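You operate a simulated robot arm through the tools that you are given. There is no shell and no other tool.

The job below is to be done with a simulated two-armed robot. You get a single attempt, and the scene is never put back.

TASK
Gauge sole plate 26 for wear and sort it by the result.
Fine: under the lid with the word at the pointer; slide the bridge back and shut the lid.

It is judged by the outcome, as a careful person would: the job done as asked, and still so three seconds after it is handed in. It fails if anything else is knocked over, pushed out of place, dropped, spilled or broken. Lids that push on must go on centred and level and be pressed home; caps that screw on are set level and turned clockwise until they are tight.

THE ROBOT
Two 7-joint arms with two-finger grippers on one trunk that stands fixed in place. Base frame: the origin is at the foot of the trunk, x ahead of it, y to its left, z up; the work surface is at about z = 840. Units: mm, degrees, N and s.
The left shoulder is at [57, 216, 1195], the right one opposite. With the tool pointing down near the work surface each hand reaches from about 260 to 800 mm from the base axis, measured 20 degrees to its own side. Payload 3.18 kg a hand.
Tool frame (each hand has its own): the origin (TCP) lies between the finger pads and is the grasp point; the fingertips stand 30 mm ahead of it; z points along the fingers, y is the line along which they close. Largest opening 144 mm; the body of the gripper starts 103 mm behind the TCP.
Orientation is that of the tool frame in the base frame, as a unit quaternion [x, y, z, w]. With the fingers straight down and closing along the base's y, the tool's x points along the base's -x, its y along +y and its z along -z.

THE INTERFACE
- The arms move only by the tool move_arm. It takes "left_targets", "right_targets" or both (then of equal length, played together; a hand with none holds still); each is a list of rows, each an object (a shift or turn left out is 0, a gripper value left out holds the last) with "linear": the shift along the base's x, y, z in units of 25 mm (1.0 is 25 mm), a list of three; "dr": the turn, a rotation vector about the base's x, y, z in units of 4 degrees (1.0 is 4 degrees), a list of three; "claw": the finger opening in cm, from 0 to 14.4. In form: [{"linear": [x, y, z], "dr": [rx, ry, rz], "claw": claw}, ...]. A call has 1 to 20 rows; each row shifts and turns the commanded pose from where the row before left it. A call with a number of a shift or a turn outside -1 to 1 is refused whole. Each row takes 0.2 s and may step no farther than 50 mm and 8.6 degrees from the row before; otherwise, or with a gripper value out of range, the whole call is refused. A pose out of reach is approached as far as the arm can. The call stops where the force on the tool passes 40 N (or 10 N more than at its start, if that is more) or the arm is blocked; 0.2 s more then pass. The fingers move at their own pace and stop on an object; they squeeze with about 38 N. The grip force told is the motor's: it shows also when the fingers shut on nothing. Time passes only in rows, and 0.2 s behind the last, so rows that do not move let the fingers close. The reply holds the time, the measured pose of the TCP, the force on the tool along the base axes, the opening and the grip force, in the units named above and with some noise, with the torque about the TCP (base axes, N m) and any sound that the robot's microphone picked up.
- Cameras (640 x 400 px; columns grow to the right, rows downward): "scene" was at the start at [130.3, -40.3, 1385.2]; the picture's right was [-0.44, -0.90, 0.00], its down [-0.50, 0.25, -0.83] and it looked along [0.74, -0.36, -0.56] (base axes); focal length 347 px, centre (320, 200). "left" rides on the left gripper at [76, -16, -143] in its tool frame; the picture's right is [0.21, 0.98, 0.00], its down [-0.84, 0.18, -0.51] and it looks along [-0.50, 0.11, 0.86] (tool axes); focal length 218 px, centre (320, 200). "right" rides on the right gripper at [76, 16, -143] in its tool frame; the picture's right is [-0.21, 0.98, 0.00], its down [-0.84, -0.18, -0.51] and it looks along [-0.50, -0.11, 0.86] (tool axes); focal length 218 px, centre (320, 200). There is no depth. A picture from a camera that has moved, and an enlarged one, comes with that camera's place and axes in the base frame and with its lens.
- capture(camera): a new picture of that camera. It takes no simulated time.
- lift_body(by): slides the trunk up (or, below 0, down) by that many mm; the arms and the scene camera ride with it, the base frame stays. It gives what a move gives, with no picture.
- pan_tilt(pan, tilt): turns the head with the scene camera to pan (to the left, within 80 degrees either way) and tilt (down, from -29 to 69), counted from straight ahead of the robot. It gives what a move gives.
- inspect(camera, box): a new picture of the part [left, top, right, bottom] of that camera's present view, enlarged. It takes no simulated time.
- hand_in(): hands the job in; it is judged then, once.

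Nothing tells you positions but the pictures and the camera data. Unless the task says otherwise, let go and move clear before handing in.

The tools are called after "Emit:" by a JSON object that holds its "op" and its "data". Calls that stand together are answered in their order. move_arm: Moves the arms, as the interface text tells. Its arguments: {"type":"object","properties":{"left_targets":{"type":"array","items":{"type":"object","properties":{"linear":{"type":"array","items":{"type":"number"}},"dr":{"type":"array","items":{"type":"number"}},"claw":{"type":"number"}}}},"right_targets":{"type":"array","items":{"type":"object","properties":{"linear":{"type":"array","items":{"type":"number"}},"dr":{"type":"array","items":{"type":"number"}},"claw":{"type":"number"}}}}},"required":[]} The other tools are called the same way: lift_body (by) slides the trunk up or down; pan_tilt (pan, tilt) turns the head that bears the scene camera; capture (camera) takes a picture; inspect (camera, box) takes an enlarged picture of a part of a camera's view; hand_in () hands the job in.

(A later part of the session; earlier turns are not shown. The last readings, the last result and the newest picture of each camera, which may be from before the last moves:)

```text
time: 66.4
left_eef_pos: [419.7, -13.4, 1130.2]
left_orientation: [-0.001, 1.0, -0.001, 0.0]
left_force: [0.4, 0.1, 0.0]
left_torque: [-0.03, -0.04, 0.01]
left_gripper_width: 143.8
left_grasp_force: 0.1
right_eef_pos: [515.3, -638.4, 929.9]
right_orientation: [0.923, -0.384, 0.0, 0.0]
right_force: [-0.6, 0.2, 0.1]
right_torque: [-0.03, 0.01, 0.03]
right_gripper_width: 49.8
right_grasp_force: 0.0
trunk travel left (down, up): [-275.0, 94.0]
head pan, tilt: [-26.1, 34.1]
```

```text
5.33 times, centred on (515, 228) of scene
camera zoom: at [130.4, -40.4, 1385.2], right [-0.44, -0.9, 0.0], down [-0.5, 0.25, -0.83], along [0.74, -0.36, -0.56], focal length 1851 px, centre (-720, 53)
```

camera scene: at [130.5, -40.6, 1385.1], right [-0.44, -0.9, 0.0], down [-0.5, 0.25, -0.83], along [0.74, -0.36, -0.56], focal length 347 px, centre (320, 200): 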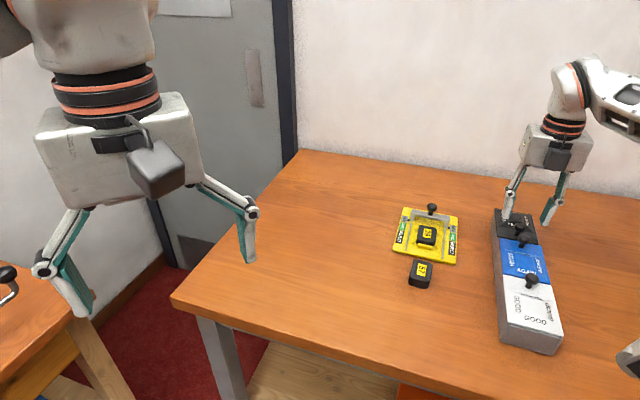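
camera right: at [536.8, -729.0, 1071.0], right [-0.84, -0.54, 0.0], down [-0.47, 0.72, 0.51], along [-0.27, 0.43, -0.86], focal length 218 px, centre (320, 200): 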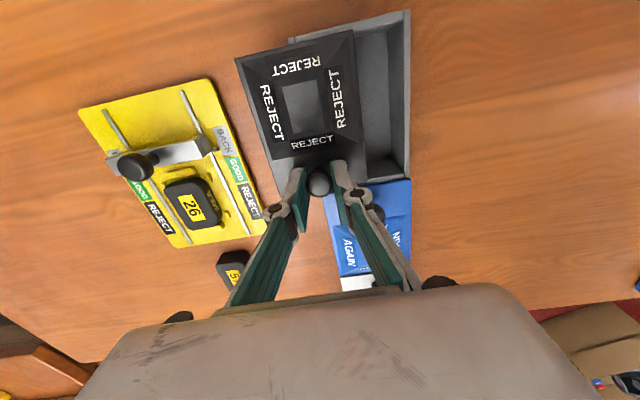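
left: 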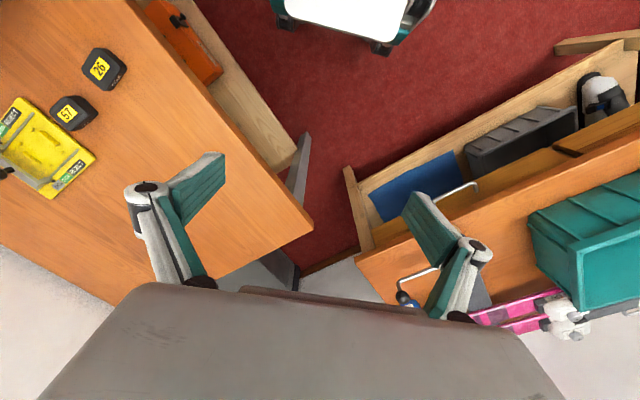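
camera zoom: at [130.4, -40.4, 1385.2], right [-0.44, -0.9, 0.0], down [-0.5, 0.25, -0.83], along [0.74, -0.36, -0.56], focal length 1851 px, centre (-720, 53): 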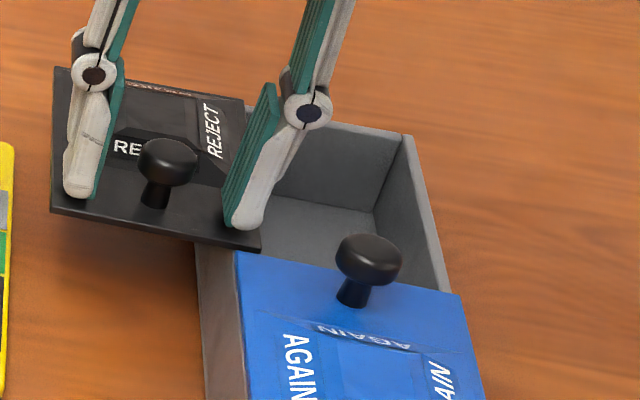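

Emit:
{"op": "move_arm", "data": {"right_targets": [{"linear": [0, 0, 0.8]}, {"linear": [0, 0, 1]}, {"linear": [0, 0, 0.4]}, {"linear": [0.72, 0.97, 0]}, {"linear": [0.72, 0.97, 0]}, {"linear": [0.72, 0.97, 0]}, {"linear": [0.7, 0.97, 0]}, {}]}}

Emit:
{"op": "capture", "data": {"camera": "right"}}

Emit:
{"op": "inspect", "data": {"camera": "right", "box": [250, 80, 400, 240]}}

Emit:
{"op": "inspect", "data": {"camera": "scene", "box": [400, 190, 570, 365]}}

```text
time: 68.2
left_eef_pos: [418.8, -14.2, 1129.7]
left_orientation: [0.0, 1.0, 0.0, -0.001]
left_force: [-0.2, 0.2, -0.2]
left_torque: [-0.02, 0.01, -0.01]
left_gripper_width: 144.2
left_grasp_force: 0.1
right_eef_pos: [588.4, -543.1, 983.6]
right_orientation: [0.923, -0.385, 0.0, 0.0]
right_force: [0.4, 0.0, 0.5]
right_torque: [0.0, -0.01, -0.01]
right_gripper_width: 50.1
right_grasp_force: 0.0
trunk travel left (down, up): [-275.0, 94.0]
head pan, tilt: [-26.1, 34.1]
```

```text
taken
camera right: at [631.2, -609.6, 1125.7], right [-0.84, -0.54, 0.0], down [-0.47, 0.72, 0.51], along [-0.27, 0.43, -0.86], focal length 218 px, centre (320, 200)
```

right: 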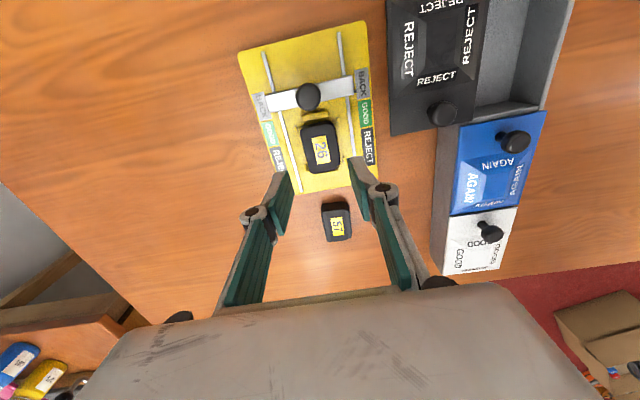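

```text
2.50 times, centred on (325, 160) of right
camera zoom: at [631.2, -609.6, 1125.7], right [-0.84, -0.54, 0.0], down [-0.47, 0.72, 0.51], along [-0.27, 0.43, -0.86], focal length 546 px, centre (308, 300)
```

zoom: 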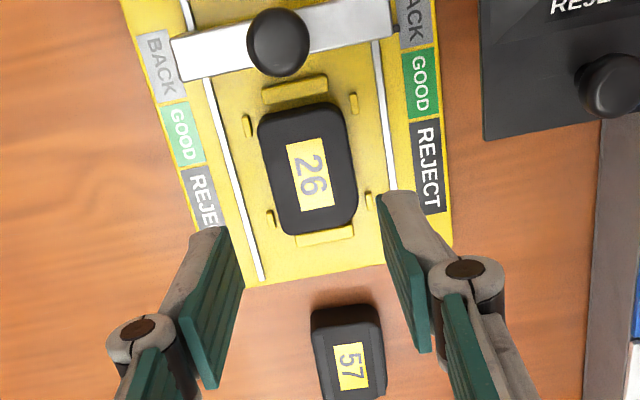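

```text
2.29 times, centred on (485, 278) of scene
camera zoom: at [130.1, -40.5, 1385.2], right [-0.44, -0.9, 0.0], down [-0.5, 0.25, -0.83], along [0.74, -0.36, -0.56], focal length 793 px, centre (-57, 23)
```

zoom: 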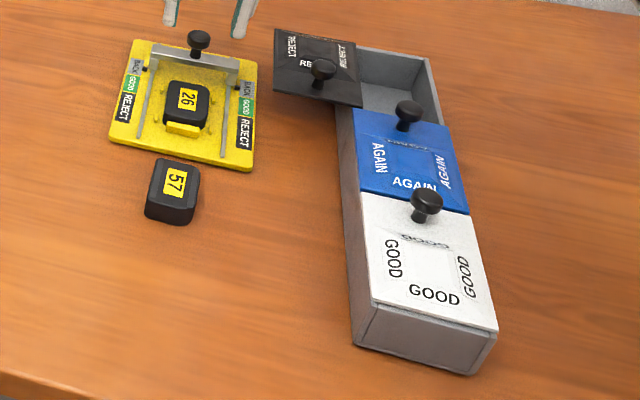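

Emit:
{"op": "move_arm", "data": {"right_targets": [{"linear": [-0.07, 0.06, -1]}, {"linear": [0, 0, -1]}, {"linear": [0, 0, -0.9]}, {}]}}

Emit:
{"op": "inspect", "data": {"camera": "scene", "box": [405, 205, 455, 255]}}

Emit:
{"op": "inspect", "data": {"camera": "right", "box": [260, 80, 380, 220]}}

```text
time: 69.2
left_eef_pos: [419.9, -14.1, 1129.6]
left_orientation: [-0.001, 1.0, 0.0, 0.0]
left_force: [-0.2, -0.4, -0.3]
left_torque: [-0.02, 0.01, -0.02]
left_gripper_width: 144.0
left_grasp_force: 0.1
right_eef_pos: [585.2, -541.8, 911.0]
right_orientation: [0.923, -0.385, 0.001, 0.0]
right_force: [0.1, 0.8, -0.4]
right_torque: [-0.01, -0.01, -0.01]
right_gripper_width: 50.0
right_grasp_force: 0.1
trunk travel left (down, up): [-275.0, 94.0]
head pan, tilt: [-26.1, 34.1]
```

```text
8.00 times, centred on (430, 230) of scene
camera zoom: at [130.2, -40.0, 1385.2], right [-0.44, -0.9, 0.0], down [-0.5, 0.25, -0.83], along [0.74, -0.36, -0.56], focal length 2776 px, centre (-560, -40)
```

zoom: 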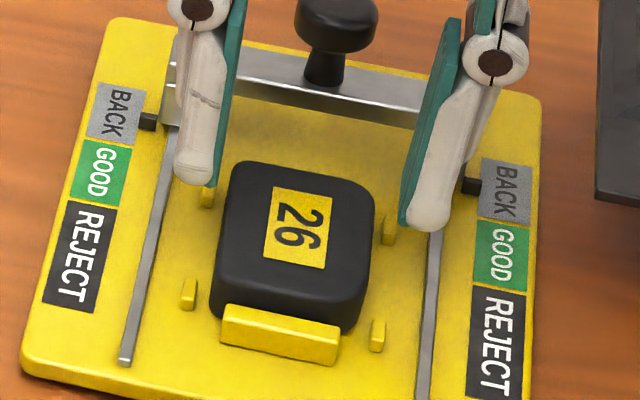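

```text
2.86 times, centred on (320, 150) of right
camera zoom: at [628.8, -608.4, 1053.2], right [-0.84, -0.54, 0.0], down [-0.47, 0.72, 0.51], along [-0.27, 0.43, -0.86], focal length 624 px, centre (320, 343)
```

zoom: 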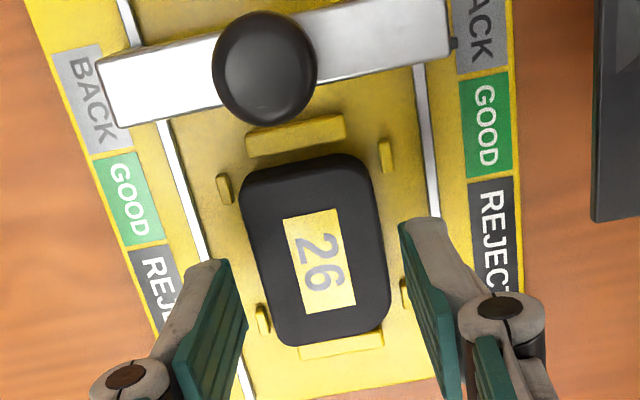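

Emit:
{"op": "move_arm", "data": {"right_targets": [{"linear": [0.03, 0.03, -0.5]}, {"linear": [0, 0, -0.5]}, {}]}}

Emit:
{"op": "move_arm", "data": {"right_targets": [{"linear": [0, 0, -0.06], "claw": 5}, {"claw": 0}, {}, {}]}}

Emit:
{"op": "inspect", "data": {"camera": "scene", "box": [405, 205, 455, 255]}}

```text
time: 70.0
left_eef_pos: [419.1, -14.0, 1130.3]
left_orientation: [-0.001, 1.0, 0.0, 0.0]
left_force: [0.0, 0.0, -0.1]
left_torque: [0.02, 0.02, -0.03]
left_gripper_width: 144.1
left_grasp_force: 0.1
right_eef_pos: [586.9, -539.9, 886.0]
right_orientation: [0.923, -0.384, 0.0, 0.0]
right_force: [0.1, -0.1, -0.3]
right_torque: [0.03, 0.01, -0.01]
right_gripper_width: 50.0
right_grasp_force: 0.1
trunk travel left (down, up): [-275.0, 94.0]
head pan, tilt: [-26.1, 34.1]
```

```text
time: 71.0
left_eef_pos: [418.0, -13.8, 1129.8]
left_orientation: [-0.001, 1.0, -0.001, 0.001]
left_force: [-0.4, -0.1, -0.2]
left_torque: [0.03, -0.01, 0.0]
left_gripper_width: 144.0
left_grasp_force: 0.1
right_eef_pos: [586.1, -540.3, 884.9]
right_orientation: [0.923, -0.384, 0.001, 0.0]
right_force: [-0.4, -1.3, 1.3]
right_torque: [-0.03, 0.06, 0.04]
right_gripper_width: 41.1
right_grasp_force: 37.7
trunk travel left (down, up): [-275.0, 94.0]
head pan, tilt: [-26.1, 34.1]
```

```text
8.00 times, centred on (430, 230) of scene
camera zoom: at [130.2, -40.4, 1385.2], right [-0.44, -0.9, 0.0], down [-0.5, 0.25, -0.83], along [0.74, -0.36, -0.56], focal length 2776 px, centre (-560, -40)
```

zoom: 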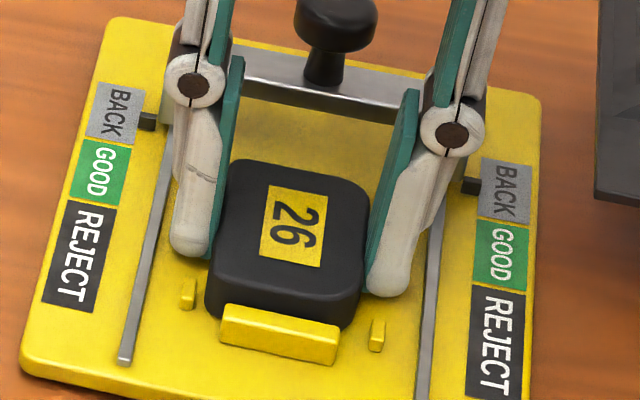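

Emit:
{"op": "move_arm", "data": {"right_targets": [{"linear": [0, 0, 0.5]}, {"linear": [0, 0, 0.9]}, {"linear": [0, 0, 0.9]}, {"linear": [0, 0, 0.9]}, {"linear": [0, 0, 0.9]}, {"linear": [-0.855, 0.775, 0]}, {"linear": [-0.855, 0.775, 0]}, {"linear": [-0.855, 0.775, 0]}, {"linear": [-0.855, 0.775, 0]}, {"linear": [-0.855, 0.775, 0]}, {"linear": [-0.855, 0.775, 0]}, {"linear": [-0.855, 0.775, 0]}, {"linear": [-0.855, 0.775, 0]}, {}]}}

Emit:
{"op": "inspect", "data": {"camera": "scene", "box": [385, 190, 475, 360]}}

```text
time: 74.0
left_eef_pos: [418.4, -14.8, 1129.7]
left_orientation: [-0.001, 1.0, 0.0, 0.0]
left_force: [-0.7, -0.3, 0.1]
left_torque: [-0.01, 0.01, 0.0]
left_gripper_width: 143.9
left_grasp_force: 0.1
right_eef_pos: [416.7, -384.1, 987.2]
right_orientation: [0.923, -0.384, 0.0, 0.0]
right_force: [0.2, -0.4, -1.4]
right_torque: [-0.01, -0.06, 0.0]
right_gripper_width: 41.1
right_grasp_force: 37.8
trunk travel left (down, up): [-275.0, 94.0]
head pan, tilt: [-26.1, 34.1]
```

```text
2.35 times, centred on (430, 275) of scene
camera zoom: at [130.5, -40.5, 1385.1], right [-0.44, -0.9, 0.0], down [-0.5, 0.25, -0.83], along [0.74, -0.36, -0.56], focal length 816 px, centre (61, 24)
```

zoom: 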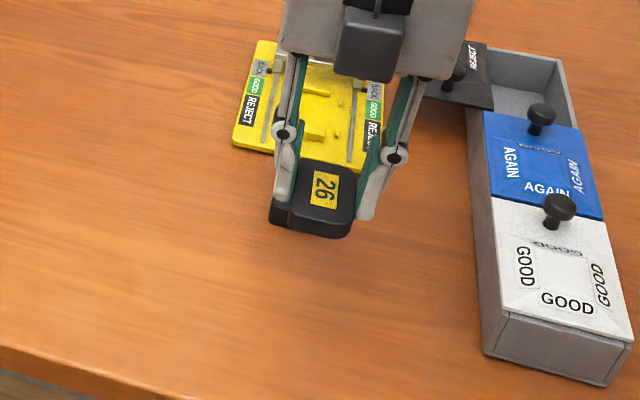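

Plate 26 is out of the gauge, and the bridge ran to its stop at REJECT and is back. I'll set the plate on the table, rotate the hand a quarter turn and regrip it lengthwise for the REJECT compartment.

Emit:
{"op": "move_arm", "data": {"right_targets": [{"linear": [0, 0, -1]}, {"linear": [0, 0, -1]}, {"linear": [0, 0, -1]}, {"linear": [0, 0, -0.9]}, {"linear": [0, 0, -0.5]}, {}]}}

```text
time: 75.4
left_eef_pos: [418.8, -15.1, 1129.1]
left_orientation: [0.0, 1.0, -0.001, 0.0]
left_force: [-0.1, 0.8, -0.8]
left_torque: [-0.01, 0.0, 0.02]
left_gripper_width: 144.0
left_grasp_force: 0.1
right_eef_pos: [416.1, -384.2, 877.4]
right_orientation: [0.923, -0.385, 0.001, 0.001]
right_force: [-0.5, -0.1, -0.9]
right_torque: [-0.04, 0.02, -0.02]
right_gripper_width: 41.3
right_grasp_force: 38.0
trunk travel left (down, up): [-275.0, 94.0]
head pan, tilt: [-26.1, 34.1]
```

Emit:
{"op": "move_arm", "data": {"right_targets": [{"linear": [0, 0, -0.08]}, {}, {"claw": 6}, {}, {"linear": [0, 0, 1]}, {"linear": [0, 0, 1]}, {"linear": [0, 0, 1]}, {"dr": [0, 0, -1], "claw": 9}, {"dr": [0, 0, -1]}, {"dr": [0, 0, -1]}, {"dr": [0, 0, -1]}, {"dr": [0, 0, -1]}, {"dr": [0, 0, -1]}, {"dr": [0, 0, -1]}, {"dr": [0, 0, -1]}, {"dr": [0, 0, -1]}, {"dr": [0, 0, -1]}, {"dr": [0, 0, -1]}]}}

Emit:
{"op": "move_arm", "data": {"right_targets": [{"dr": [0, 0, -1]}, {"dr": [0, 0, -1]}, {"dr": [0, 0, -1]}, {"dr": [0, 0, -1]}, {"dr": [0, 0, -1]}, {"dr": [0, 0, -1]}, {"dr": [0, 0, -1]}, {"dr": [0, 0, -1]}, {"dr": [0, 0, -1]}, {"dr": [0, 0, -1]}, {"dr": [0, 0, -1]}, {"dr": [0, 0, -0.5]}, {}]}}

Emit:
{"op": "capture", "data": {"camera": "right"}}

Emit:
{"op": "inspect", "data": {"camera": "scene", "box": [385, 230, 475, 360]}}

```text
time: 79.2
left_eef_pos: [419.7, -13.6, 1128.8]
left_orientation: [0.0, 1.0, -0.002, 0.0]
left_force: [-0.4, 0.1, -0.3]
left_torque: [0.02, 0.01, 0.0]
left_gripper_width: 144.3
left_grasp_force: 0.1
right_eef_pos: [415.4, -384.8, 950.5]
right_orientation: [0.712, -0.703, 0.0, 0.0]
right_force: [0.6, -1.0, 0.4]
right_torque: [-0.01, -0.02, 0.01]
right_gripper_width: 89.8
right_grasp_force: 0.0
trunk travel left (down, up): [-275.0, 94.0]
head pan, tilt: [-26.1, 34.1]
```

```text
time: 82.0
left_eef_pos: [418.4, -13.7, 1129.6]
left_orientation: [0.0, 1.0, 0.0, 0.0]
left_force: [0.0, -0.2, -0.2]
left_torque: [-0.01, 0.0, -0.01]
left_gripper_width: 144.0
left_grasp_force: 0.0
right_eef_pos: [415.9, -384.7, 950.9]
right_orientation: [-0.381, 0.925, 0.0, 0.0]
right_force: [-0.8, -0.1, -1.5]
right_torque: [0.01, -0.01, -0.04]
right_gripper_width: 89.9
right_grasp_force: 0.1
trunk travel left (down, up): [-275.0, 94.0]
head pan, tilt: [-26.1, 34.1]
```

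```text
taken
camera right: at [351.4, -428.7, 1092.8], right [-0.54, 0.84, 0.0], down [0.73, 0.47, 0.51], along [0.43, 0.27, -0.86], focal length 218 px, centre (320, 200)
```

right: 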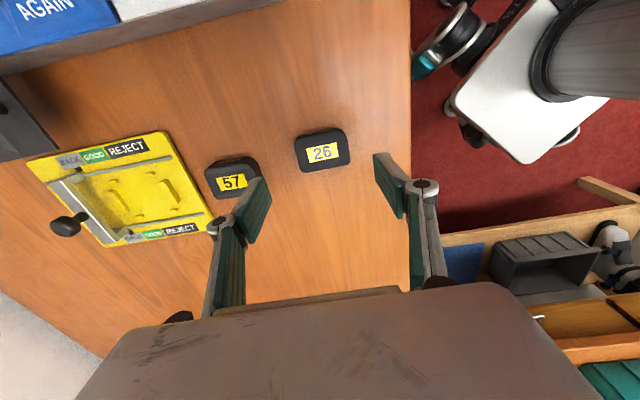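

```text
3.08 times, centred on (430, 295) of scene
camera zoom: at [130.3, -40.3, 1385.2], right [-0.44, -0.9, 0.0], down [-0.5, 0.25, -0.83], along [0.74, -0.36, -0.56], focal length 1068 px, centre (-18, -92)
```

zoom: 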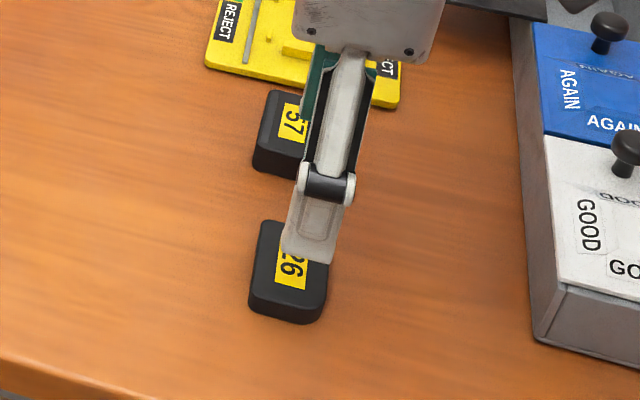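

Emit:
{"op": "move_arm", "data": {"right_targets": [{"linear": [0, 0, -1]}, {"linear": [0, 0, -1]}, {"linear": [0, 0, -0.8]}, {"linear": [0, 0, -0.2]}, {}]}}

Emit:
{"op": "inspect", "data": {"camera": "scene", "box": [385, 230, 475, 360]}}

Emit:
{"op": "inspect", "data": {"camera": "right", "box": [180, 80, 440, 240]}}

```text
time: 83.2
left_eef_pos: [419.7, -13.9, 1129.0]
left_orientation: [-0.001, 1.0, -0.001, 0.0]
left_force: [0.2, -0.7, -0.5]
left_torque: [0.01, 0.04, 0.01]
left_gripper_width: 144.1
left_grasp_force: 0.0
right_eef_pos: [416.3, -385.3, 874.7]
right_orientation: [-0.381, 0.925, 0.001, 0.001]
right_force: [0.3, -0.5, -0.1]
right_torque: [-0.01, 0.01, 0.0]
right_gripper_width: 89.9
right_grasp_force: 0.0
trunk travel left (down, up): [-275.0, 94.0]
head pan, tilt: [-26.1, 34.1]
```

```text
3.08 times, centred on (430, 295) of scene
camera zoom: at [130.4, -40.4, 1385.2], right [-0.44, -0.9, 0.0], down [-0.5, 0.25, -0.83], along [0.74, -0.36, -0.56], focal length 1068 px, centre (-18, -92)
```

zoom: 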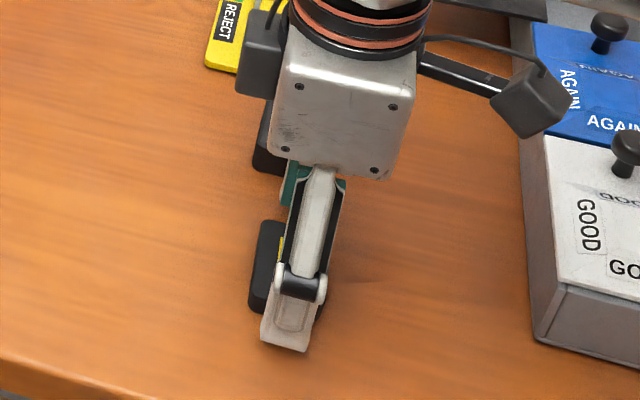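

```text
2.46 times, centred on (310, 160) of right
camera zoom: at [351.3, -428.9, 1017.1], right [-0.54, 0.84, 0.0], down [0.72, 0.47, 0.51], along [0.43, 0.27, -0.86], focal length 537 px, centre (345, 298)
```

zoom: 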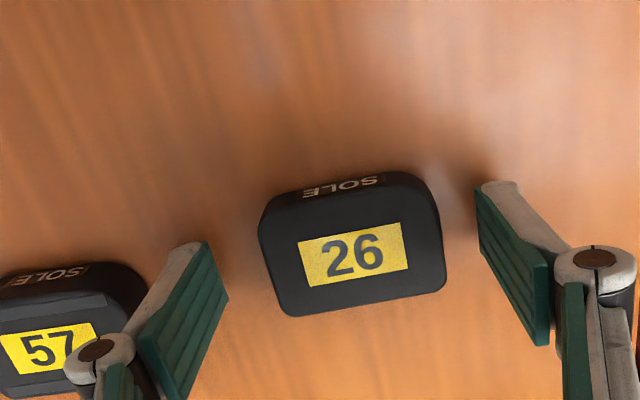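

Emit:
{"op": "move_arm", "data": {"right_targets": [{"claw": 0}, {}, {}]}}

Emit:
{"op": "move_arm", "data": {"right_targets": [{"linear": [0, 0, 0.5]}, {"linear": [0, 0, 1]}, {"linear": [0, 0, 1]}, {"linear": [0, 0, 1]}, {"linear": [0, 0, 1]}, {"linear": [0, 0, 1]}, {}]}}

Emit:
{"op": "inspect", "data": {"camera": "scene", "box": [470, 180, 570, 270]}}

Emit:
{"op": "capture", "data": {"camera": "right"}}

```text
time: 84.0
left_eef_pos: [418.2, -12.7, 1128.1]
left_orientation: [-0.001, 1.0, -0.001, 0.0]
left_force: [0.7, -0.3, 0.2]
left_torque: [-0.03, -0.01, 0.01]
left_gripper_width: 143.7
left_grasp_force: 0.0
right_eef_pos: [416.3, -384.9, 874.1]
right_orientation: [-0.381, 0.925, 0.0, 0.0]
right_force: [-0.3, 2.8, 2.1]
right_torque: [0.17, 0.1, -0.06]
right_gripper_width: 58.8
right_grasp_force: 38.0
trunk travel left (down, up): [-275.0, 94.0]
head pan, tilt: [-26.1, 34.1]
```

```text
time: 85.6
left_eef_pos: [419.9, -13.9, 1129.5]
left_orientation: [0.0, 1.0, 0.0, 0.0]
left_force: [-0.6, -0.4, 0.8]
left_torque: [0.02, 0.0, -0.01]
left_gripper_width: 143.9
left_grasp_force: 0.0
right_eef_pos: [413.7, -386.0, 1014.2]
right_orientation: [-0.381, 0.925, 0.0, 0.0]
right_force: [0.2, 0.3, -0.8]
right_torque: [-0.02, -0.02, -0.02]
right_gripper_width: 59.1
right_grasp_force: 37.8
trunk travel left (down, up): [-275.0, 94.0]
head pan, tilt: [-26.1, 34.1]
```

```text
4.44 times, centred on (520, 225) of scene
camera zoom: at [130.6, -40.5, 1385.1], right [-0.44, -0.9, 0.0], down [-0.5, 0.25, -0.83], along [0.74, -0.36, -0.56], focal length 1542 px, centre (-569, 89)
```

zoom: 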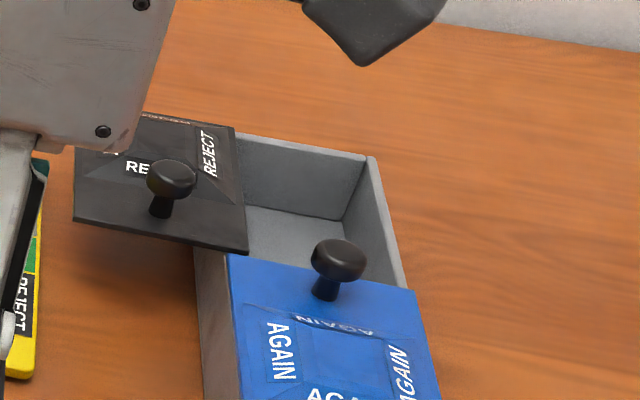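

```text
taken
camera right: at [350.1, -428.8, 1156.0], right [-0.54, 0.84, 0.0], down [0.72, 0.47, 0.51], along [0.43, 0.27, -0.86], focal length 218 px, centre (320, 200)
```

right: 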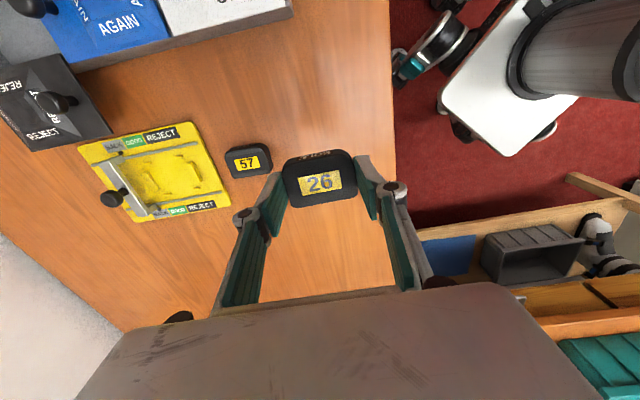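

Emit:
{"op": "move_arm", "data": {"right_targets": [{"linear": [0.23, -0.98, 0]}, {"linear": [0.23, -0.98, 0]}, {"linear": [0.23, -0.98, 0]}, {"linear": [0.23, -0.98, 0]}, {"linear": [0.23, -0.98, 0]}, {"linear": [0.23, -0.98, 0]}, {"linear": [0.23, -0.98, 0]}, {"linear": [0.23, -0.98, 0]}, {"linear": [0.23, -0.98, 0]}, {"linear": [0.23, -0.98, 0]}, {"linear": [0.23, -0.98, 0]}, {"linear": [0.23, -0.98, 0]}, {"linear": [0.23, -0.98, 0]}, {"linear": [0.23, -0.98, 0]}, {}]}}

Emit:
{"op": "capture", "data": {"camera": "right"}}

Emit:
{"op": "inspect", "data": {"camera": "scene", "box": [470, 170, 580, 270]}}

```text
time: 88.8
left_eef_pos: [418.3, -13.2, 1129.9]
left_orientation: [-0.001, 1.0, -0.001, 0.0]
left_force: [-0.4, -0.1, 0.7]
left_torque: [0.02, -0.02, 0.0]
left_gripper_width: 143.9
left_grasp_force: 0.0
right_eef_pos: [498.0, -727.3, 1012.9]
right_orientation: [-0.382, 0.924, 0.0, -0.001]
right_force: [0.3, 0.0, -1.2]
right_torque: [0.01, -0.01, 0.02]
right_gripper_width: 59.0
right_grasp_force: 38.3
trunk travel left (down, up): [-275.0, 94.0]
head pan, tilt: [-26.1, 34.1]
```

```text
taken
camera right: at [433.0, -771.1, 1155.4], right [-0.54, 0.84, 0.0], down [0.72, 0.47, 0.51], along [0.43, 0.27, -0.86], focal length 218 px, centre (320, 200)
```

right: 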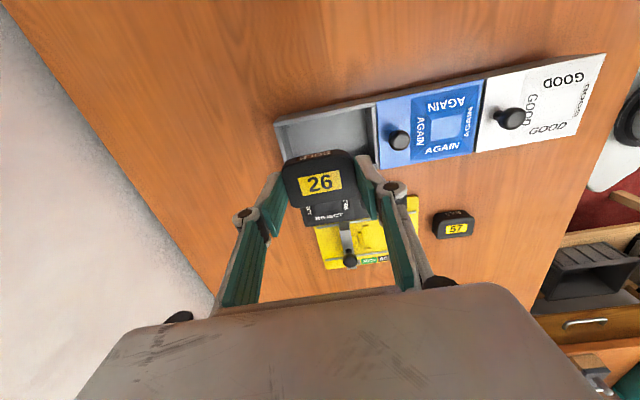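

```text
4.00 times, centred on (525, 220) of scene
camera zoom: at [130.2, -40.3, 1385.2], right [-0.44, -0.9, 0.0], down [-0.5, 0.25, -0.83], along [0.74, -0.36, -0.56], focal length 1388 px, centre (-500, 120)
```

zoom: 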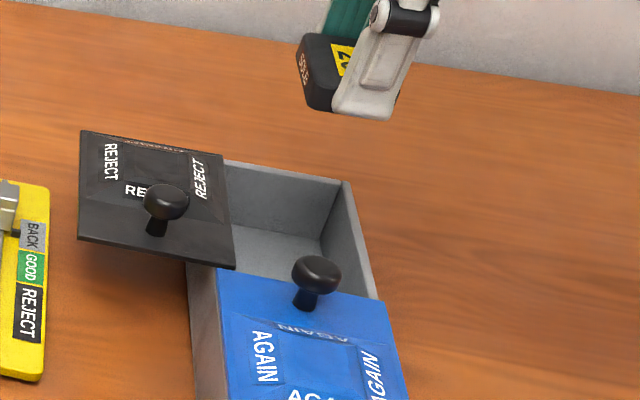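

Emit:
{"op": "inspect", "data": {"camera": "right", "box": [250, 80, 420, 230]}}

```text
2.67 times, centred on (335, 155) of right
camera zoom: at [433.0, -771.1, 1155.4], right [-0.54, 0.84, 0.0], down [0.72, 0.47, 0.51], along [0.43, 0.27, -0.86], focal length 582 px, centre (280, 320)
```

zoom: 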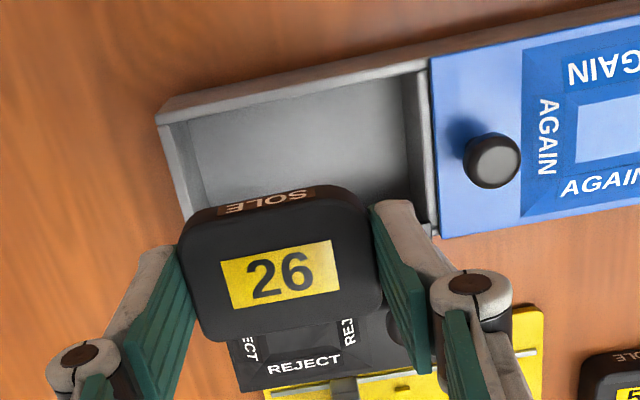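

Emit:
{"op": "move_arm", "data": {"right_targets": [{"linear": [-0.21, 0.32, 0]}, {"linear": [0, 0, -1]}, {"linear": [0, 0, -1]}, {"linear": [0, 0, -0.7]}, {}]}}

Emit:
{"op": "inspect", "data": {"camera": "right", "box": [240, 60, 440, 240]}}

Emit:
{"op": "inspect", "data": {"camera": "scene", "box": [470, 170, 580, 270]}}

```text
time: 90.0
left_eef_pos: [418.0, -13.7, 1129.4]
left_orientation: [-0.001, 1.0, 0.0, 0.001]
left_force: [0.3, -0.6, 0.2]
left_torque: [-0.03, -0.03, 0.01]
left_gripper_width: 143.9
left_grasp_force: 0.0
right_eef_pos: [492.3, -718.1, 945.2]
right_orientation: [-0.381, 0.925, 0.0, 0.0]
right_force: [0.1, -0.9, -0.1]
right_torque: [0.01, -0.02, -0.01]
right_gripper_width: 59.0
right_grasp_force: 37.9
trunk travel left (down, up): [-275.0, 94.0]
head pan, tilt: [-26.1, 34.1]
```

```text
2.22 times, centred on (340, 150) of right
camera zoom: at [427.2, -762.1, 1088.0], right [-0.54, 0.84, 0.0], down [0.72, 0.47, 0.51], along [0.43, 0.27, -0.86], focal length 485 px, centre (276, 311)
```

zoom: 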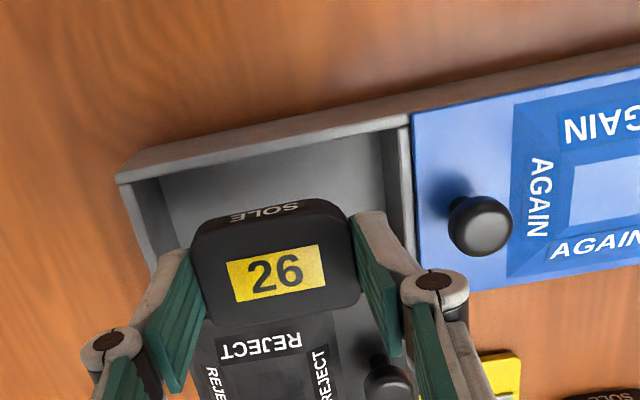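

```text
4.00 times, centred on (525, 220) of scene
camera zoom: at [130.2, -40.1, 1385.2], right [-0.44, -0.9, 0.0], down [-0.5, 0.25, -0.83], along [0.74, -0.36, -0.56], focal length 1388 px, centre (-500, 120)
```

zoom: 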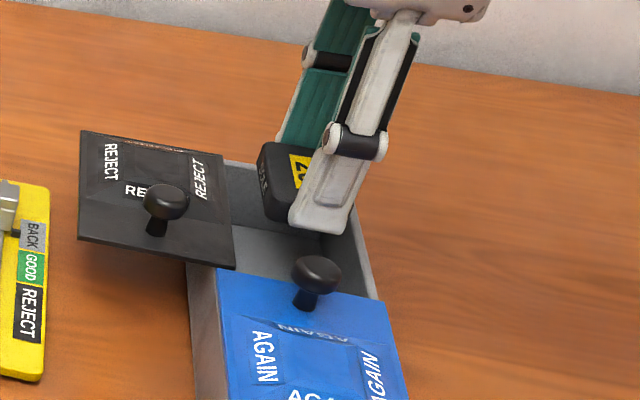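

Emit:
{"op": "move_arm", "data": {"right_targets": [{"linear": [0.02, -0.02, -0.7]}, {"linear": [0, 0, -0.7]}, {"linear": [0, 0, -0.5]}, {"linear": [0, 0, -0.4]}, {}]}}

Emit:
{"op": "inspect", "data": {"camera": "right", "box": [240, 60, 440, 240]}}

Emit:
{"op": "inspect", "data": {"camera": "scene", "box": [470, 170, 580, 270]}}

```text
time: 91.2
left_eef_pos: [418.4, -12.3, 1129.0]
left_orientation: [-0.001, 1.0, 0.0, 0.001]
left_force: [0.0, 0.1, 0.0]
left_torque: [0.01, 0.0, 0.01]
left_gripper_width: 144.1
left_grasp_force: 0.1
right_eef_pos: [492.1, -720.0, 887.6]
right_orientation: [-0.381, 0.924, 0.0, 0.0]
right_force: [-0.5, 0.3, -1.0]
right_torque: [-0.03, 0.0, -0.07]
right_gripper_width: 59.0
right_grasp_force: 37.9
trunk travel left (down, up): [-275.0, 94.0]
head pan, tilt: [-26.1, 34.1]
```

```text
2.22 times, centred on (340, 150) of right
camera zoom: at [427.9, -763.9, 1030.5], right [-0.54, 0.84, 0.0], down [0.72, 0.47, 0.51], along [0.43, 0.27, -0.86], focal length 485 px, centre (276, 311)
```

zoom: 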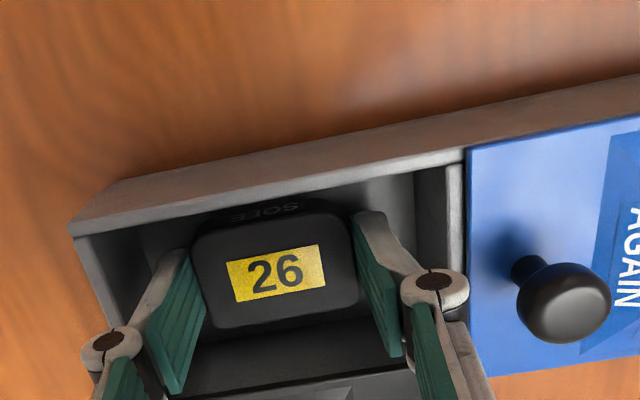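

```text
4.00 times, centred on (525, 220) of scene
camera zoom: at [130.3, -40.3, 1385.2], right [-0.44, -0.9, 0.0], down [-0.5, 0.25, -0.83], along [0.74, -0.36, -0.56], focal length 1388 px, centre (-500, 120)
```

zoom: 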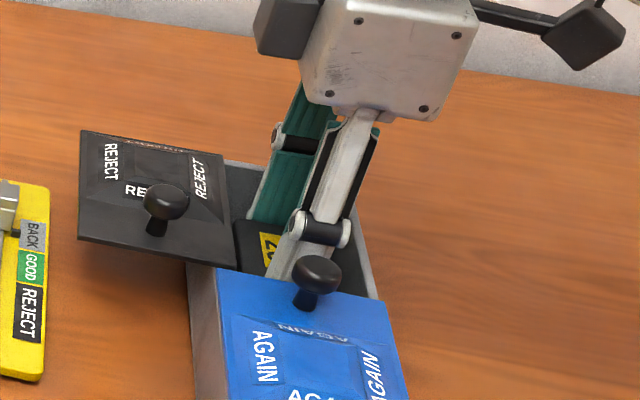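

Emit:
{"op": "move_arm", "data": {"right_targets": [{"linear": [0, 0, -0.16]}, {"linear": [0, 0, -0.08]}, {}]}}

```text
time: 92.0
left_eef_pos: [419.3, -13.2, 1129.8]
left_orientation: [-0.001, 1.0, -0.001, 0.0]
left_force: [-0.2, -0.1, 0.3]
left_torque: [0.0, 0.01, 0.01]
left_gripper_width: 143.9
left_grasp_force: 0.1
right_eef_pos: [492.2, -719.8, 881.6]
right_orientation: [-0.381, 0.924, 0.0, 0.0]
right_force: [0.5, 0.1, -0.3]
right_torque: [0.03, -0.01, 0.03]
right_gripper_width: 58.8
right_grasp_force: 37.7
trunk travel left (down, up): [-275.0, 94.0]
head pan, tilt: [-26.1, 34.1]
```

Emit:
{"op": "move_arm", "data": {"right_targets": [{"linear": [0, 0, -0.06]}, {"linear": [0, 0, -0.04]}, {}]}}

```text
time: 92.8
left_eef_pos: [417.3, -12.7, 1130.9]
left_orientation: [-0.002, 1.0, -0.001, 0.0]
left_force: [0.1, -0.2, -0.3]
left_torque: [-0.04, 0.01, -0.02]
left_gripper_width: 143.6
left_grasp_force: 0.0
right_eef_pos: [492.3, -719.4, 882.0]
right_orientation: [-0.381, 0.925, -0.001, 0.001]
right_force: [-2.8, -3.6, 14.7]
right_torque: [0.19, 0.44, 0.06]
right_gripper_width: 59.1
right_grasp_force: 37.6
trunk travel left (down, up): [-275.0, 94.0]
head pan, tilt: [-26.1, 34.1]
```

Emit:
{"op": "move_arm", "data": {"right_targets": [{"linear": [0, 0, 0.06]}, {"claw": 6.5}, {}, {"linear": [0, 0, 0.4]}, {"linear": [0, 0, 0.8]}, {"linear": [0, 0, 1]}, {"linear": [0, 0, 1]}, {"linear": [0, 0, 0.8]}, {}]}}

Emit:
{"op": "inspect", "data": {"camera": "right", "box": [200, 60, 440, 260]}}

Emit:
{"op": "inspect", "data": {"camera": "scene", "box": [470, 180, 570, 270]}}

```text
time: 94.8
left_eef_pos: [418.8, -14.2, 1128.9]
left_orientation: [-0.001, 1.0, 0.0, 0.0]
left_force: [0.3, -0.4, -0.9]
left_torque: [-0.03, 0.01, 0.0]
left_gripper_width: 143.9
left_grasp_force: 0.0
right_eef_pos: [490.7, -719.5, 983.2]
right_orientation: [-0.381, 0.924, 0.0, 0.0]
right_force: [-0.6, 0.0, -0.7]
right_torque: [-0.03, 0.02, -0.02]
right_gripper_width: 65.0
right_grasp_force: 0.0
trunk travel left (down, up): [-275.0, 94.0]
head pan, tilt: [-26.1, 34.1]
```

```text
2.00 times, centred on (320, 160) of right
camera zoom: at [426.9, -763.1, 1125.3], right [-0.54, 0.84, 0.0], down [0.72, 0.47, 0.51], along [0.43, 0.27, -0.86], focal length 436 px, centre (320, 280)
```

zoom: 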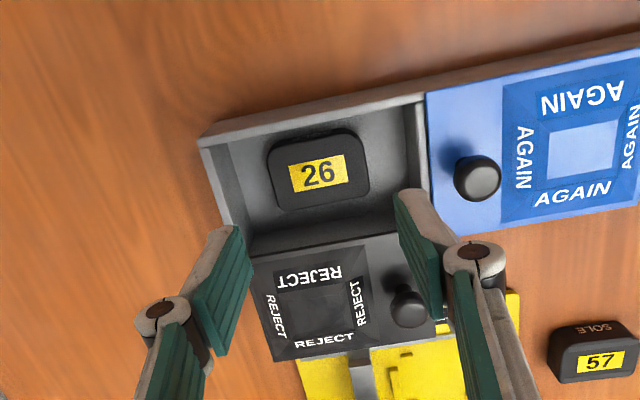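

```text
4.44 times, centred on (520, 225) of scene
camera zoom: at [130.4, -40.5, 1385.1], right [-0.44, -0.9, 0.0], down [-0.5, 0.25, -0.83], along [0.74, -0.36, -0.56], focal length 1542 px, centre (-569, 89)
```

zoom: 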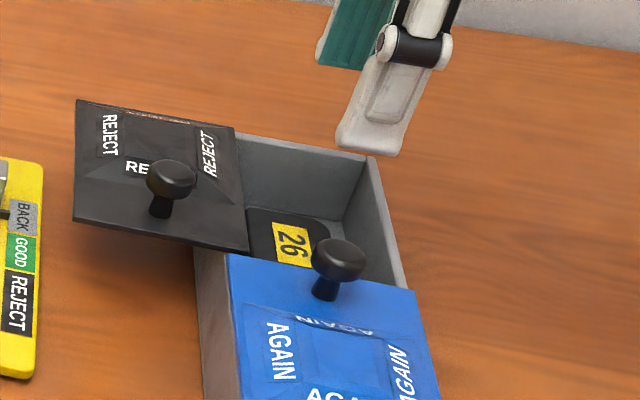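

Emit:
{"op": "move_arm", "data": {"right_targets": [{"linear": [0, 0, 0.6], "dr": [0, 0, 1]}, {"linear": [0, 0.3, 0], "dr": [0, 0, 1]}, {"linear": [0, 0.3, 0], "dr": [0, 0, 1]}, {"linear": [0.1, 0.3, 0], "dr": [0, 0, 1]}, {"linear": [0.1, 0.3, 0], "dr": [0, 0, 1]}, {"linear": [0.1, 0.3, 0], "dr": [0, 0, 1]}, {"linear": [0.1, 0.3, 0], "dr": [0, 0, 1]}, {"linear": [0.1, 0.3, 0], "dr": [0, 0, 1]}, {"linear": [0.1, 0.3, 0], "dr": [0, 0, 1]}, {"linear": [0.1, 0.3, 0], "dr": [0, 0, 1]}, {"linear": [0.1, 0.3, 0], "dr": [0, 0, 1]}, {"linear": [0.1, 0.24, 0], "dr": [0, 0, 1], "claw": 6}]}}

Emit:
{"op": "move_arm", "data": {"right_targets": [{"dr": [0, 0, 1]}, {"dr": [0, 0, 1]}, {"dr": [0, 0, 1]}, {"dr": [0, 0, 1]}, {"dr": [0, 0, 1]}, {"dr": [0, 0, 1]}, {"dr": [0, 0, 1]}, {"dr": [0, 0, 1]}, {"dr": [0, 0, 1]}, {"dr": [0, 0, 1]}, {"dr": [0, 0, 0.5]}, {}]}}

Emit:
{"op": "inspect", "data": {"camera": "right", "box": [200, 40, 440, 240]}}

Emit:
{"op": "inspect", "data": {"camera": "scene", "box": [470, 180, 570, 270]}}

```text
time: 97.4
left_eef_pos: [417.7, -13.0, 1130.5]
left_orientation: [-0.001, 1.0, -0.001, 0.0]
left_force: [-0.8, -0.6, -0.4]
left_torque: [-0.02, -0.01, 0.0]
left_gripper_width: 143.9
left_grasp_force: 0.1
right_eef_pos: [515.2, -639.5, 995.2]
right_orientation: [0.725, -0.689, 0.001, 0.0]
right_force: [0.7, 1.4, -0.6]
right_torque: [-0.02, 0.01, -0.01]
right_gripper_width: 60.0
right_grasp_force: 0.0
trunk travel left (down, up): [-275.0, 94.0]
head pan, tilt: [-26.1, 34.1]
```

```text
time: 100.0
left_eef_pos: [419.1, -13.5, 1129.2]
left_orientation: [-0.002, 1.0, -0.001, 0.0]
left_force: [0.3, 0.0, -0.3]
left_torque: [-0.01, -0.02, 0.01]
left_gripper_width: 144.1
left_grasp_force: 0.1
right_eef_pos: [514.7, -638.3, 994.8]
right_orientation: [0.924, -0.383, 0.0, 0.0]
right_force: [-0.2, -0.2, -0.6]
right_torque: [-0.04, 0.03, 0.02]
right_gripper_width: 60.2
right_grasp_force: 0.0
trunk travel left (down, up): [-275.0, 94.0]
head pan, tilt: [-26.1, 34.1]
```

```text
2.00 times, centred on (320, 140) of right
camera zoom: at [558.1, -706.5, 1139.0], right [-0.84, -0.54, 0.0], down [-0.47, 0.72, 0.51], along [-0.27, 0.43, -0.86], focal length 436 px, centre (320, 320)
```

zoom: 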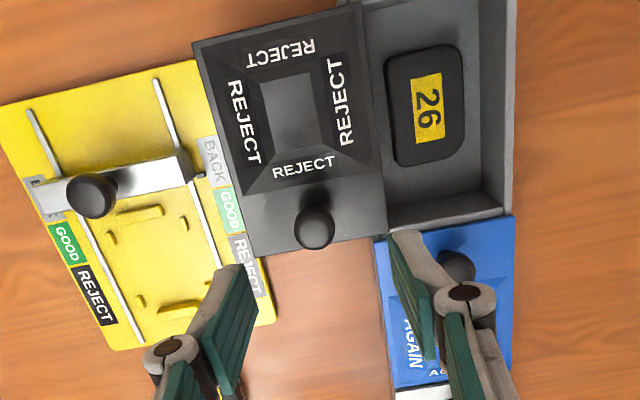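

```text
4.44 times, centred on (520, 225) of scene
camera zoom: at [130.3, -40.3, 1385.2], right [-0.44, -0.9, 0.0], down [-0.5, 0.25, -0.83], along [0.74, -0.36, -0.56], focal length 1542 px, centre (-569, 89)
```

zoom: 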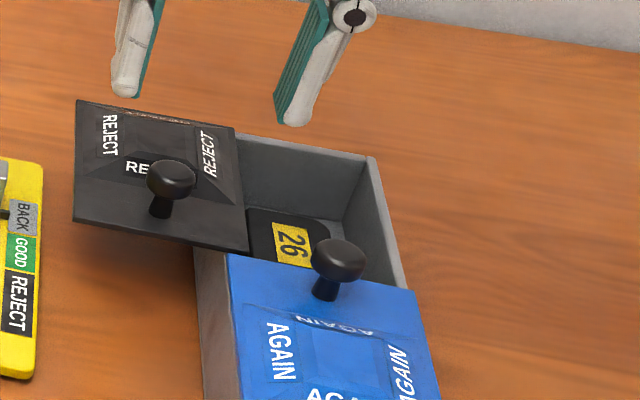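

Emit:
{"op": "move_arm", "data": {"right_targets": [{"linear": [0.08, -0.05, -0.9]}, {"linear": [0, 0, -0.9]}, {"linear": [0, 0, -0.74]}, {}, {"claw": 0}, {}, {}]}}

Emit:
{"op": "inspect", "data": {"camera": "scene", "box": [470, 180, 570, 270]}}

```text
time: 101.6
left_eef_pos: [419.2, -14.4, 1130.0]
left_orientation: [-0.001, 1.0, -0.001, 0.0]
left_force: [0.9, 1.1, -1.2]
left_torque: [-0.03, 0.0, -0.01]
left_gripper_width: 144.0
left_grasp_force: 0.1
right_eef_pos: [517.2, -641.1, 933.6]
right_orientation: [0.923, -0.384, 0.0, 0.0]
right_force: [-0.8, 1.1, 0.2]
right_torque: [-0.06, -0.06, 0.0]
right_gripper_width: 20.7
right_grasp_force: 38.1
trunk travel left (down, up): [-275.0, 94.0]
head pan, tilt: [-26.1, 34.1]
```

```text
4.44 times, centred on (520, 225) of scene
camera zoom: at [130.2, -40.2, 1385.2], right [-0.44, -0.9, 0.0], down [-0.5, 0.25, -0.83], along [0.74, -0.36, -0.56], focal length 1542 px, centre (-569, 89)
```

zoom: 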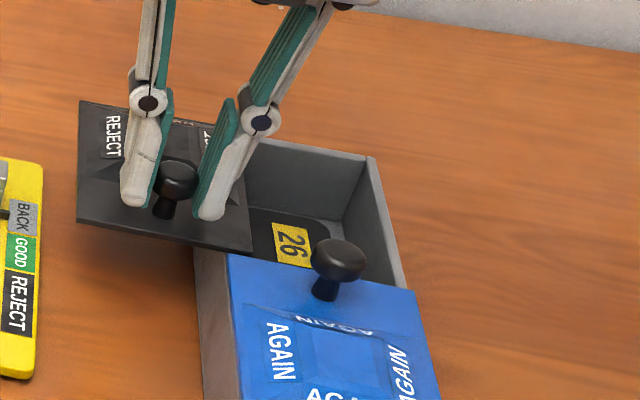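

Emit:
{"op": "move_arm", "data": {"right_targets": [{"linear": [-0.14, -0.14, 0]}, {"linear": [-0.14, -0.14, 0]}, {"linear": [-0.14, -0.14, 0]}, {"linear": [-0.14, -0.14, 0]}, {}]}}

Emit:
{"op": "inspect", "data": {"camera": "scene", "box": [470, 180, 570, 270]}}

```text
time: 102.8
left_eef_pos: [418.6, -13.1, 1130.4]
left_orientation: [-0.001, 1.0, -0.001, 0.0]
left_force: [-0.3, 0.6, 0.5]
left_torque: [-0.03, 0.02, 0.01]
left_gripper_width: 143.8
left_grasp_force: 0.0
right_eef_pos: [503.0, -653.6, 932.9]
right_orientation: [0.924, -0.383, 0.001, 0.0]
right_force: [-2.4, 3.8, 3.9]
right_torque: [0.15, 0.1, 0.04]
right_gripper_width: 20.8
right_grasp_force: 37.9
trunk travel left (down, up): [-275.0, 94.0]
head pan, tilt: [-26.1, 34.1]
```

```text
4.44 times, centred on (520, 225) of scene
camera zoom: at [129.7, -39.5, 1385.3], right [-0.44, -0.9, 0.0], down [-0.5, 0.25, -0.83], along [0.74, -0.36, -0.56], focal length 1542 px, centre (-569, 89)
```

zoom: 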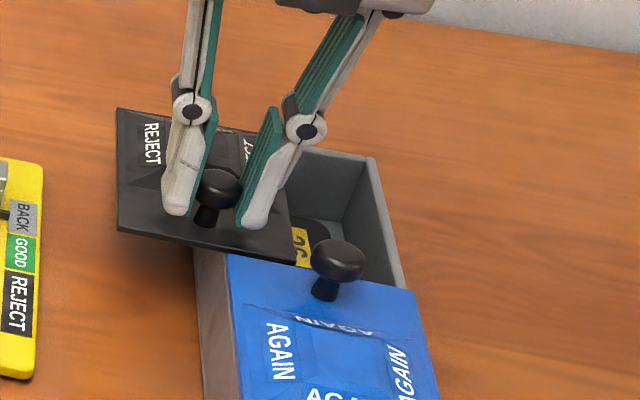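

Emit:
{"op": "move_arm", "data": {"right_targets": [{"linear": [-0.15, -0.13, 0]}, {"linear": [-0.14, -0.14, 0]}, {"linear": [-0.14, -0.14, 0]}, {"linear": [-0.14, -0.14, 0]}, {"linear": [-0.14, -0.14, 0]}, {"linear": [-0.14, -0.14, 0]}, {}]}}

Emit:
{"op": "inspect", "data": {"camera": "scene", "box": [480, 190, 560, 260]}}

```text
time: 104.4
left_eef_pos: [418.4, -13.6, 1128.7]
left_orientation: [-0.001, 1.0, 0.0, 0.0]
left_force: [0.4, -0.5, 0.4]
left_torque: [-0.01, 0.0, -0.04]
left_gripper_width: 143.9
left_grasp_force: 0.0
right_eef_pos: [481.3, -674.9, 933.6]
right_orientation: [0.923, -0.385, -0.001, 0.0]
right_force: [-1.7, 3.1, 0.6]
right_torque: [-0.05, -0.09, 0.04]
right_gripper_width: 20.7
right_grasp_force: 38.6
trunk travel left (down, up): [-275.0, 94.0]
head pan, tilt: [-26.1, 34.1]
```

```text
5.71 times, centred on (520, 225) of scene
camera zoom: at [130.2, -40.2, 1385.2], right [-0.44, -0.9, 0.0], down [-0.5, 0.25, -0.83], along [0.74, -0.36, -0.56], focal length 1983 px, centre (-823, 57)
```

zoom: 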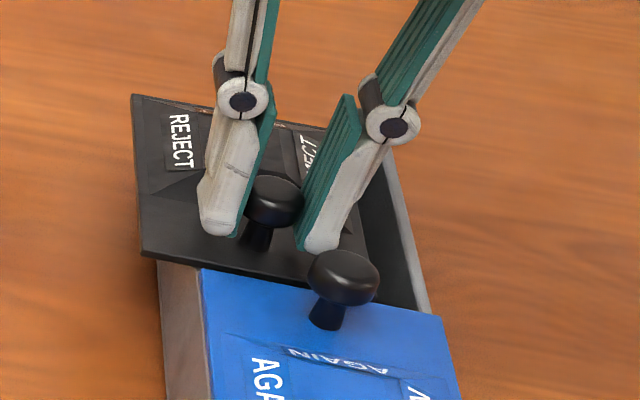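

Emit:
{"op": "move_arm", "data": {"right_targets": [{"linear": [-0.15, -0.13, 0]}, {"linear": [-0.14, -0.14, 0]}, {"linear": [-0.14, -0.14, 0]}, {"linear": [-0.1, -0.1, 0]}, {}]}}

Emit:
{"op": "inspect", "data": {"camera": "scene", "box": [480, 190, 560, 260]}}

```text
time: 105.6
left_eef_pos: [417.8, -13.3, 1129.0]
left_orientation: [-0.001, 1.0, -0.001, -0.001]
left_force: [-0.3, 0.0, 0.1]
left_torque: [0.0, 0.01, 0.01]
left_gripper_width: 144.0
left_grasp_force: 0.0
right_eef_pos: [468.9, -688.0, 933.9]
right_orientation: [0.923, -0.385, -0.001, 0.0]
right_force: [-0.8, 1.3, 1.9]
right_torque: [-0.33, -0.28, 0.04]
right_gripper_width: 20.8
right_grasp_force: 38.2
trunk travel left (down, up): [-275.0, 94.0]
head pan, tilt: [-26.1, 34.1]
```

```text
5.71 times, centred on (520, 225) of scene
camera zoom: at [130.1, -40.0, 1385.2], right [-0.44, -0.9, 0.0], down [-0.5, 0.25, -0.83], along [0.74, -0.36, -0.56], focal length 1983 px, centre (-823, 57)
```

zoom: 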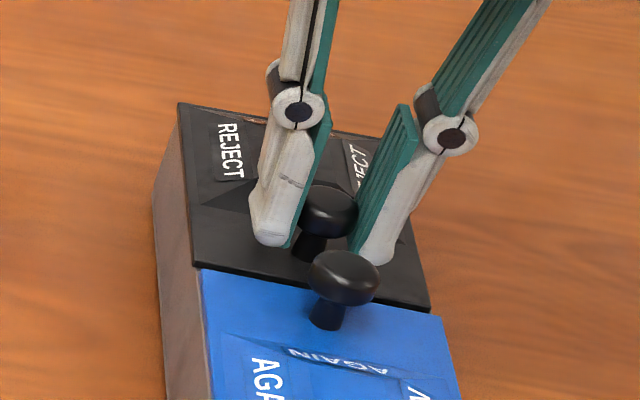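

Emit:
{"op": "move_arm", "data": {"right_targets": [{"linear": [-0.05, -0.05, 0]}, {"linear": [-0.05, -0.05, 0]}, {}]}}

Emit:
{"op": "inspect", "data": {"camera": "scene", "box": [480, 190, 560, 260]}}

Emit:
{"op": "inspect", "data": {"camera": "right", "box": [230, 0, 400, 220]}}

```text
time: 106.4
left_eef_pos: [418.9, -13.6, 1129.9]
left_orientation: [-0.001, 1.0, -0.001, 0.0]
left_force: [0.7, -0.9, 0.1]
left_torque: [-0.01, -0.01, 0.0]
left_gripper_width: 144.1
left_grasp_force: 0.0
right_eef_pos: [467.0, -689.0, 933.9]
right_orientation: [0.924, -0.383, 0.0, 0.0]
right_force: [4.1, 6.2, 0.1]
right_torque: [-0.02, -0.24, 0.05]
right_gripper_width: 20.7
right_grasp_force: 37.7
trunk travel left (down, up): [-275.0, 94.0]
head pan, tilt: [-26.1, 34.1]
```

```text
5.71 times, centred on (520, 225) of scene
camera zoom: at [130.7, -39.7, 1385.1], right [-0.44, -0.9, 0.0], down [-0.5, 0.25, -0.83], along [0.74, -0.36, -0.56], focal length 1983 px, centre (-823, 57)
```

zoom: 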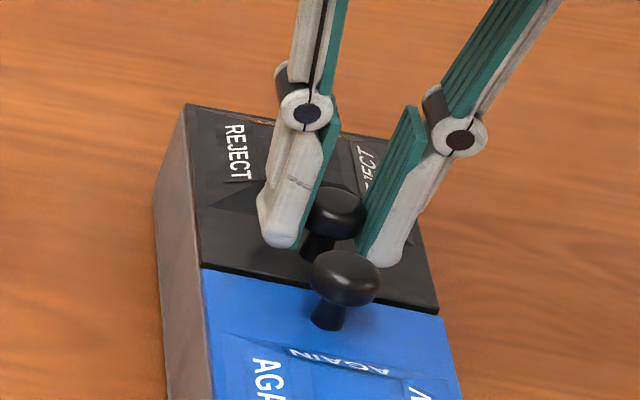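

```text
1.82 times, centred on (315, 110) of right
camera zoom: at [510.0, -756.3, 1075.4], right [-0.84, -0.54, 0.0], down [-0.47, 0.72, 0.51], along [-0.28, 0.43, -0.86], focal length 397 px, centre (329, 364)
```

zoom: 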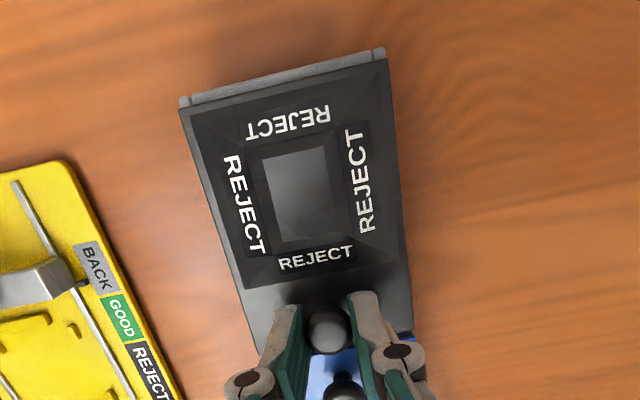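

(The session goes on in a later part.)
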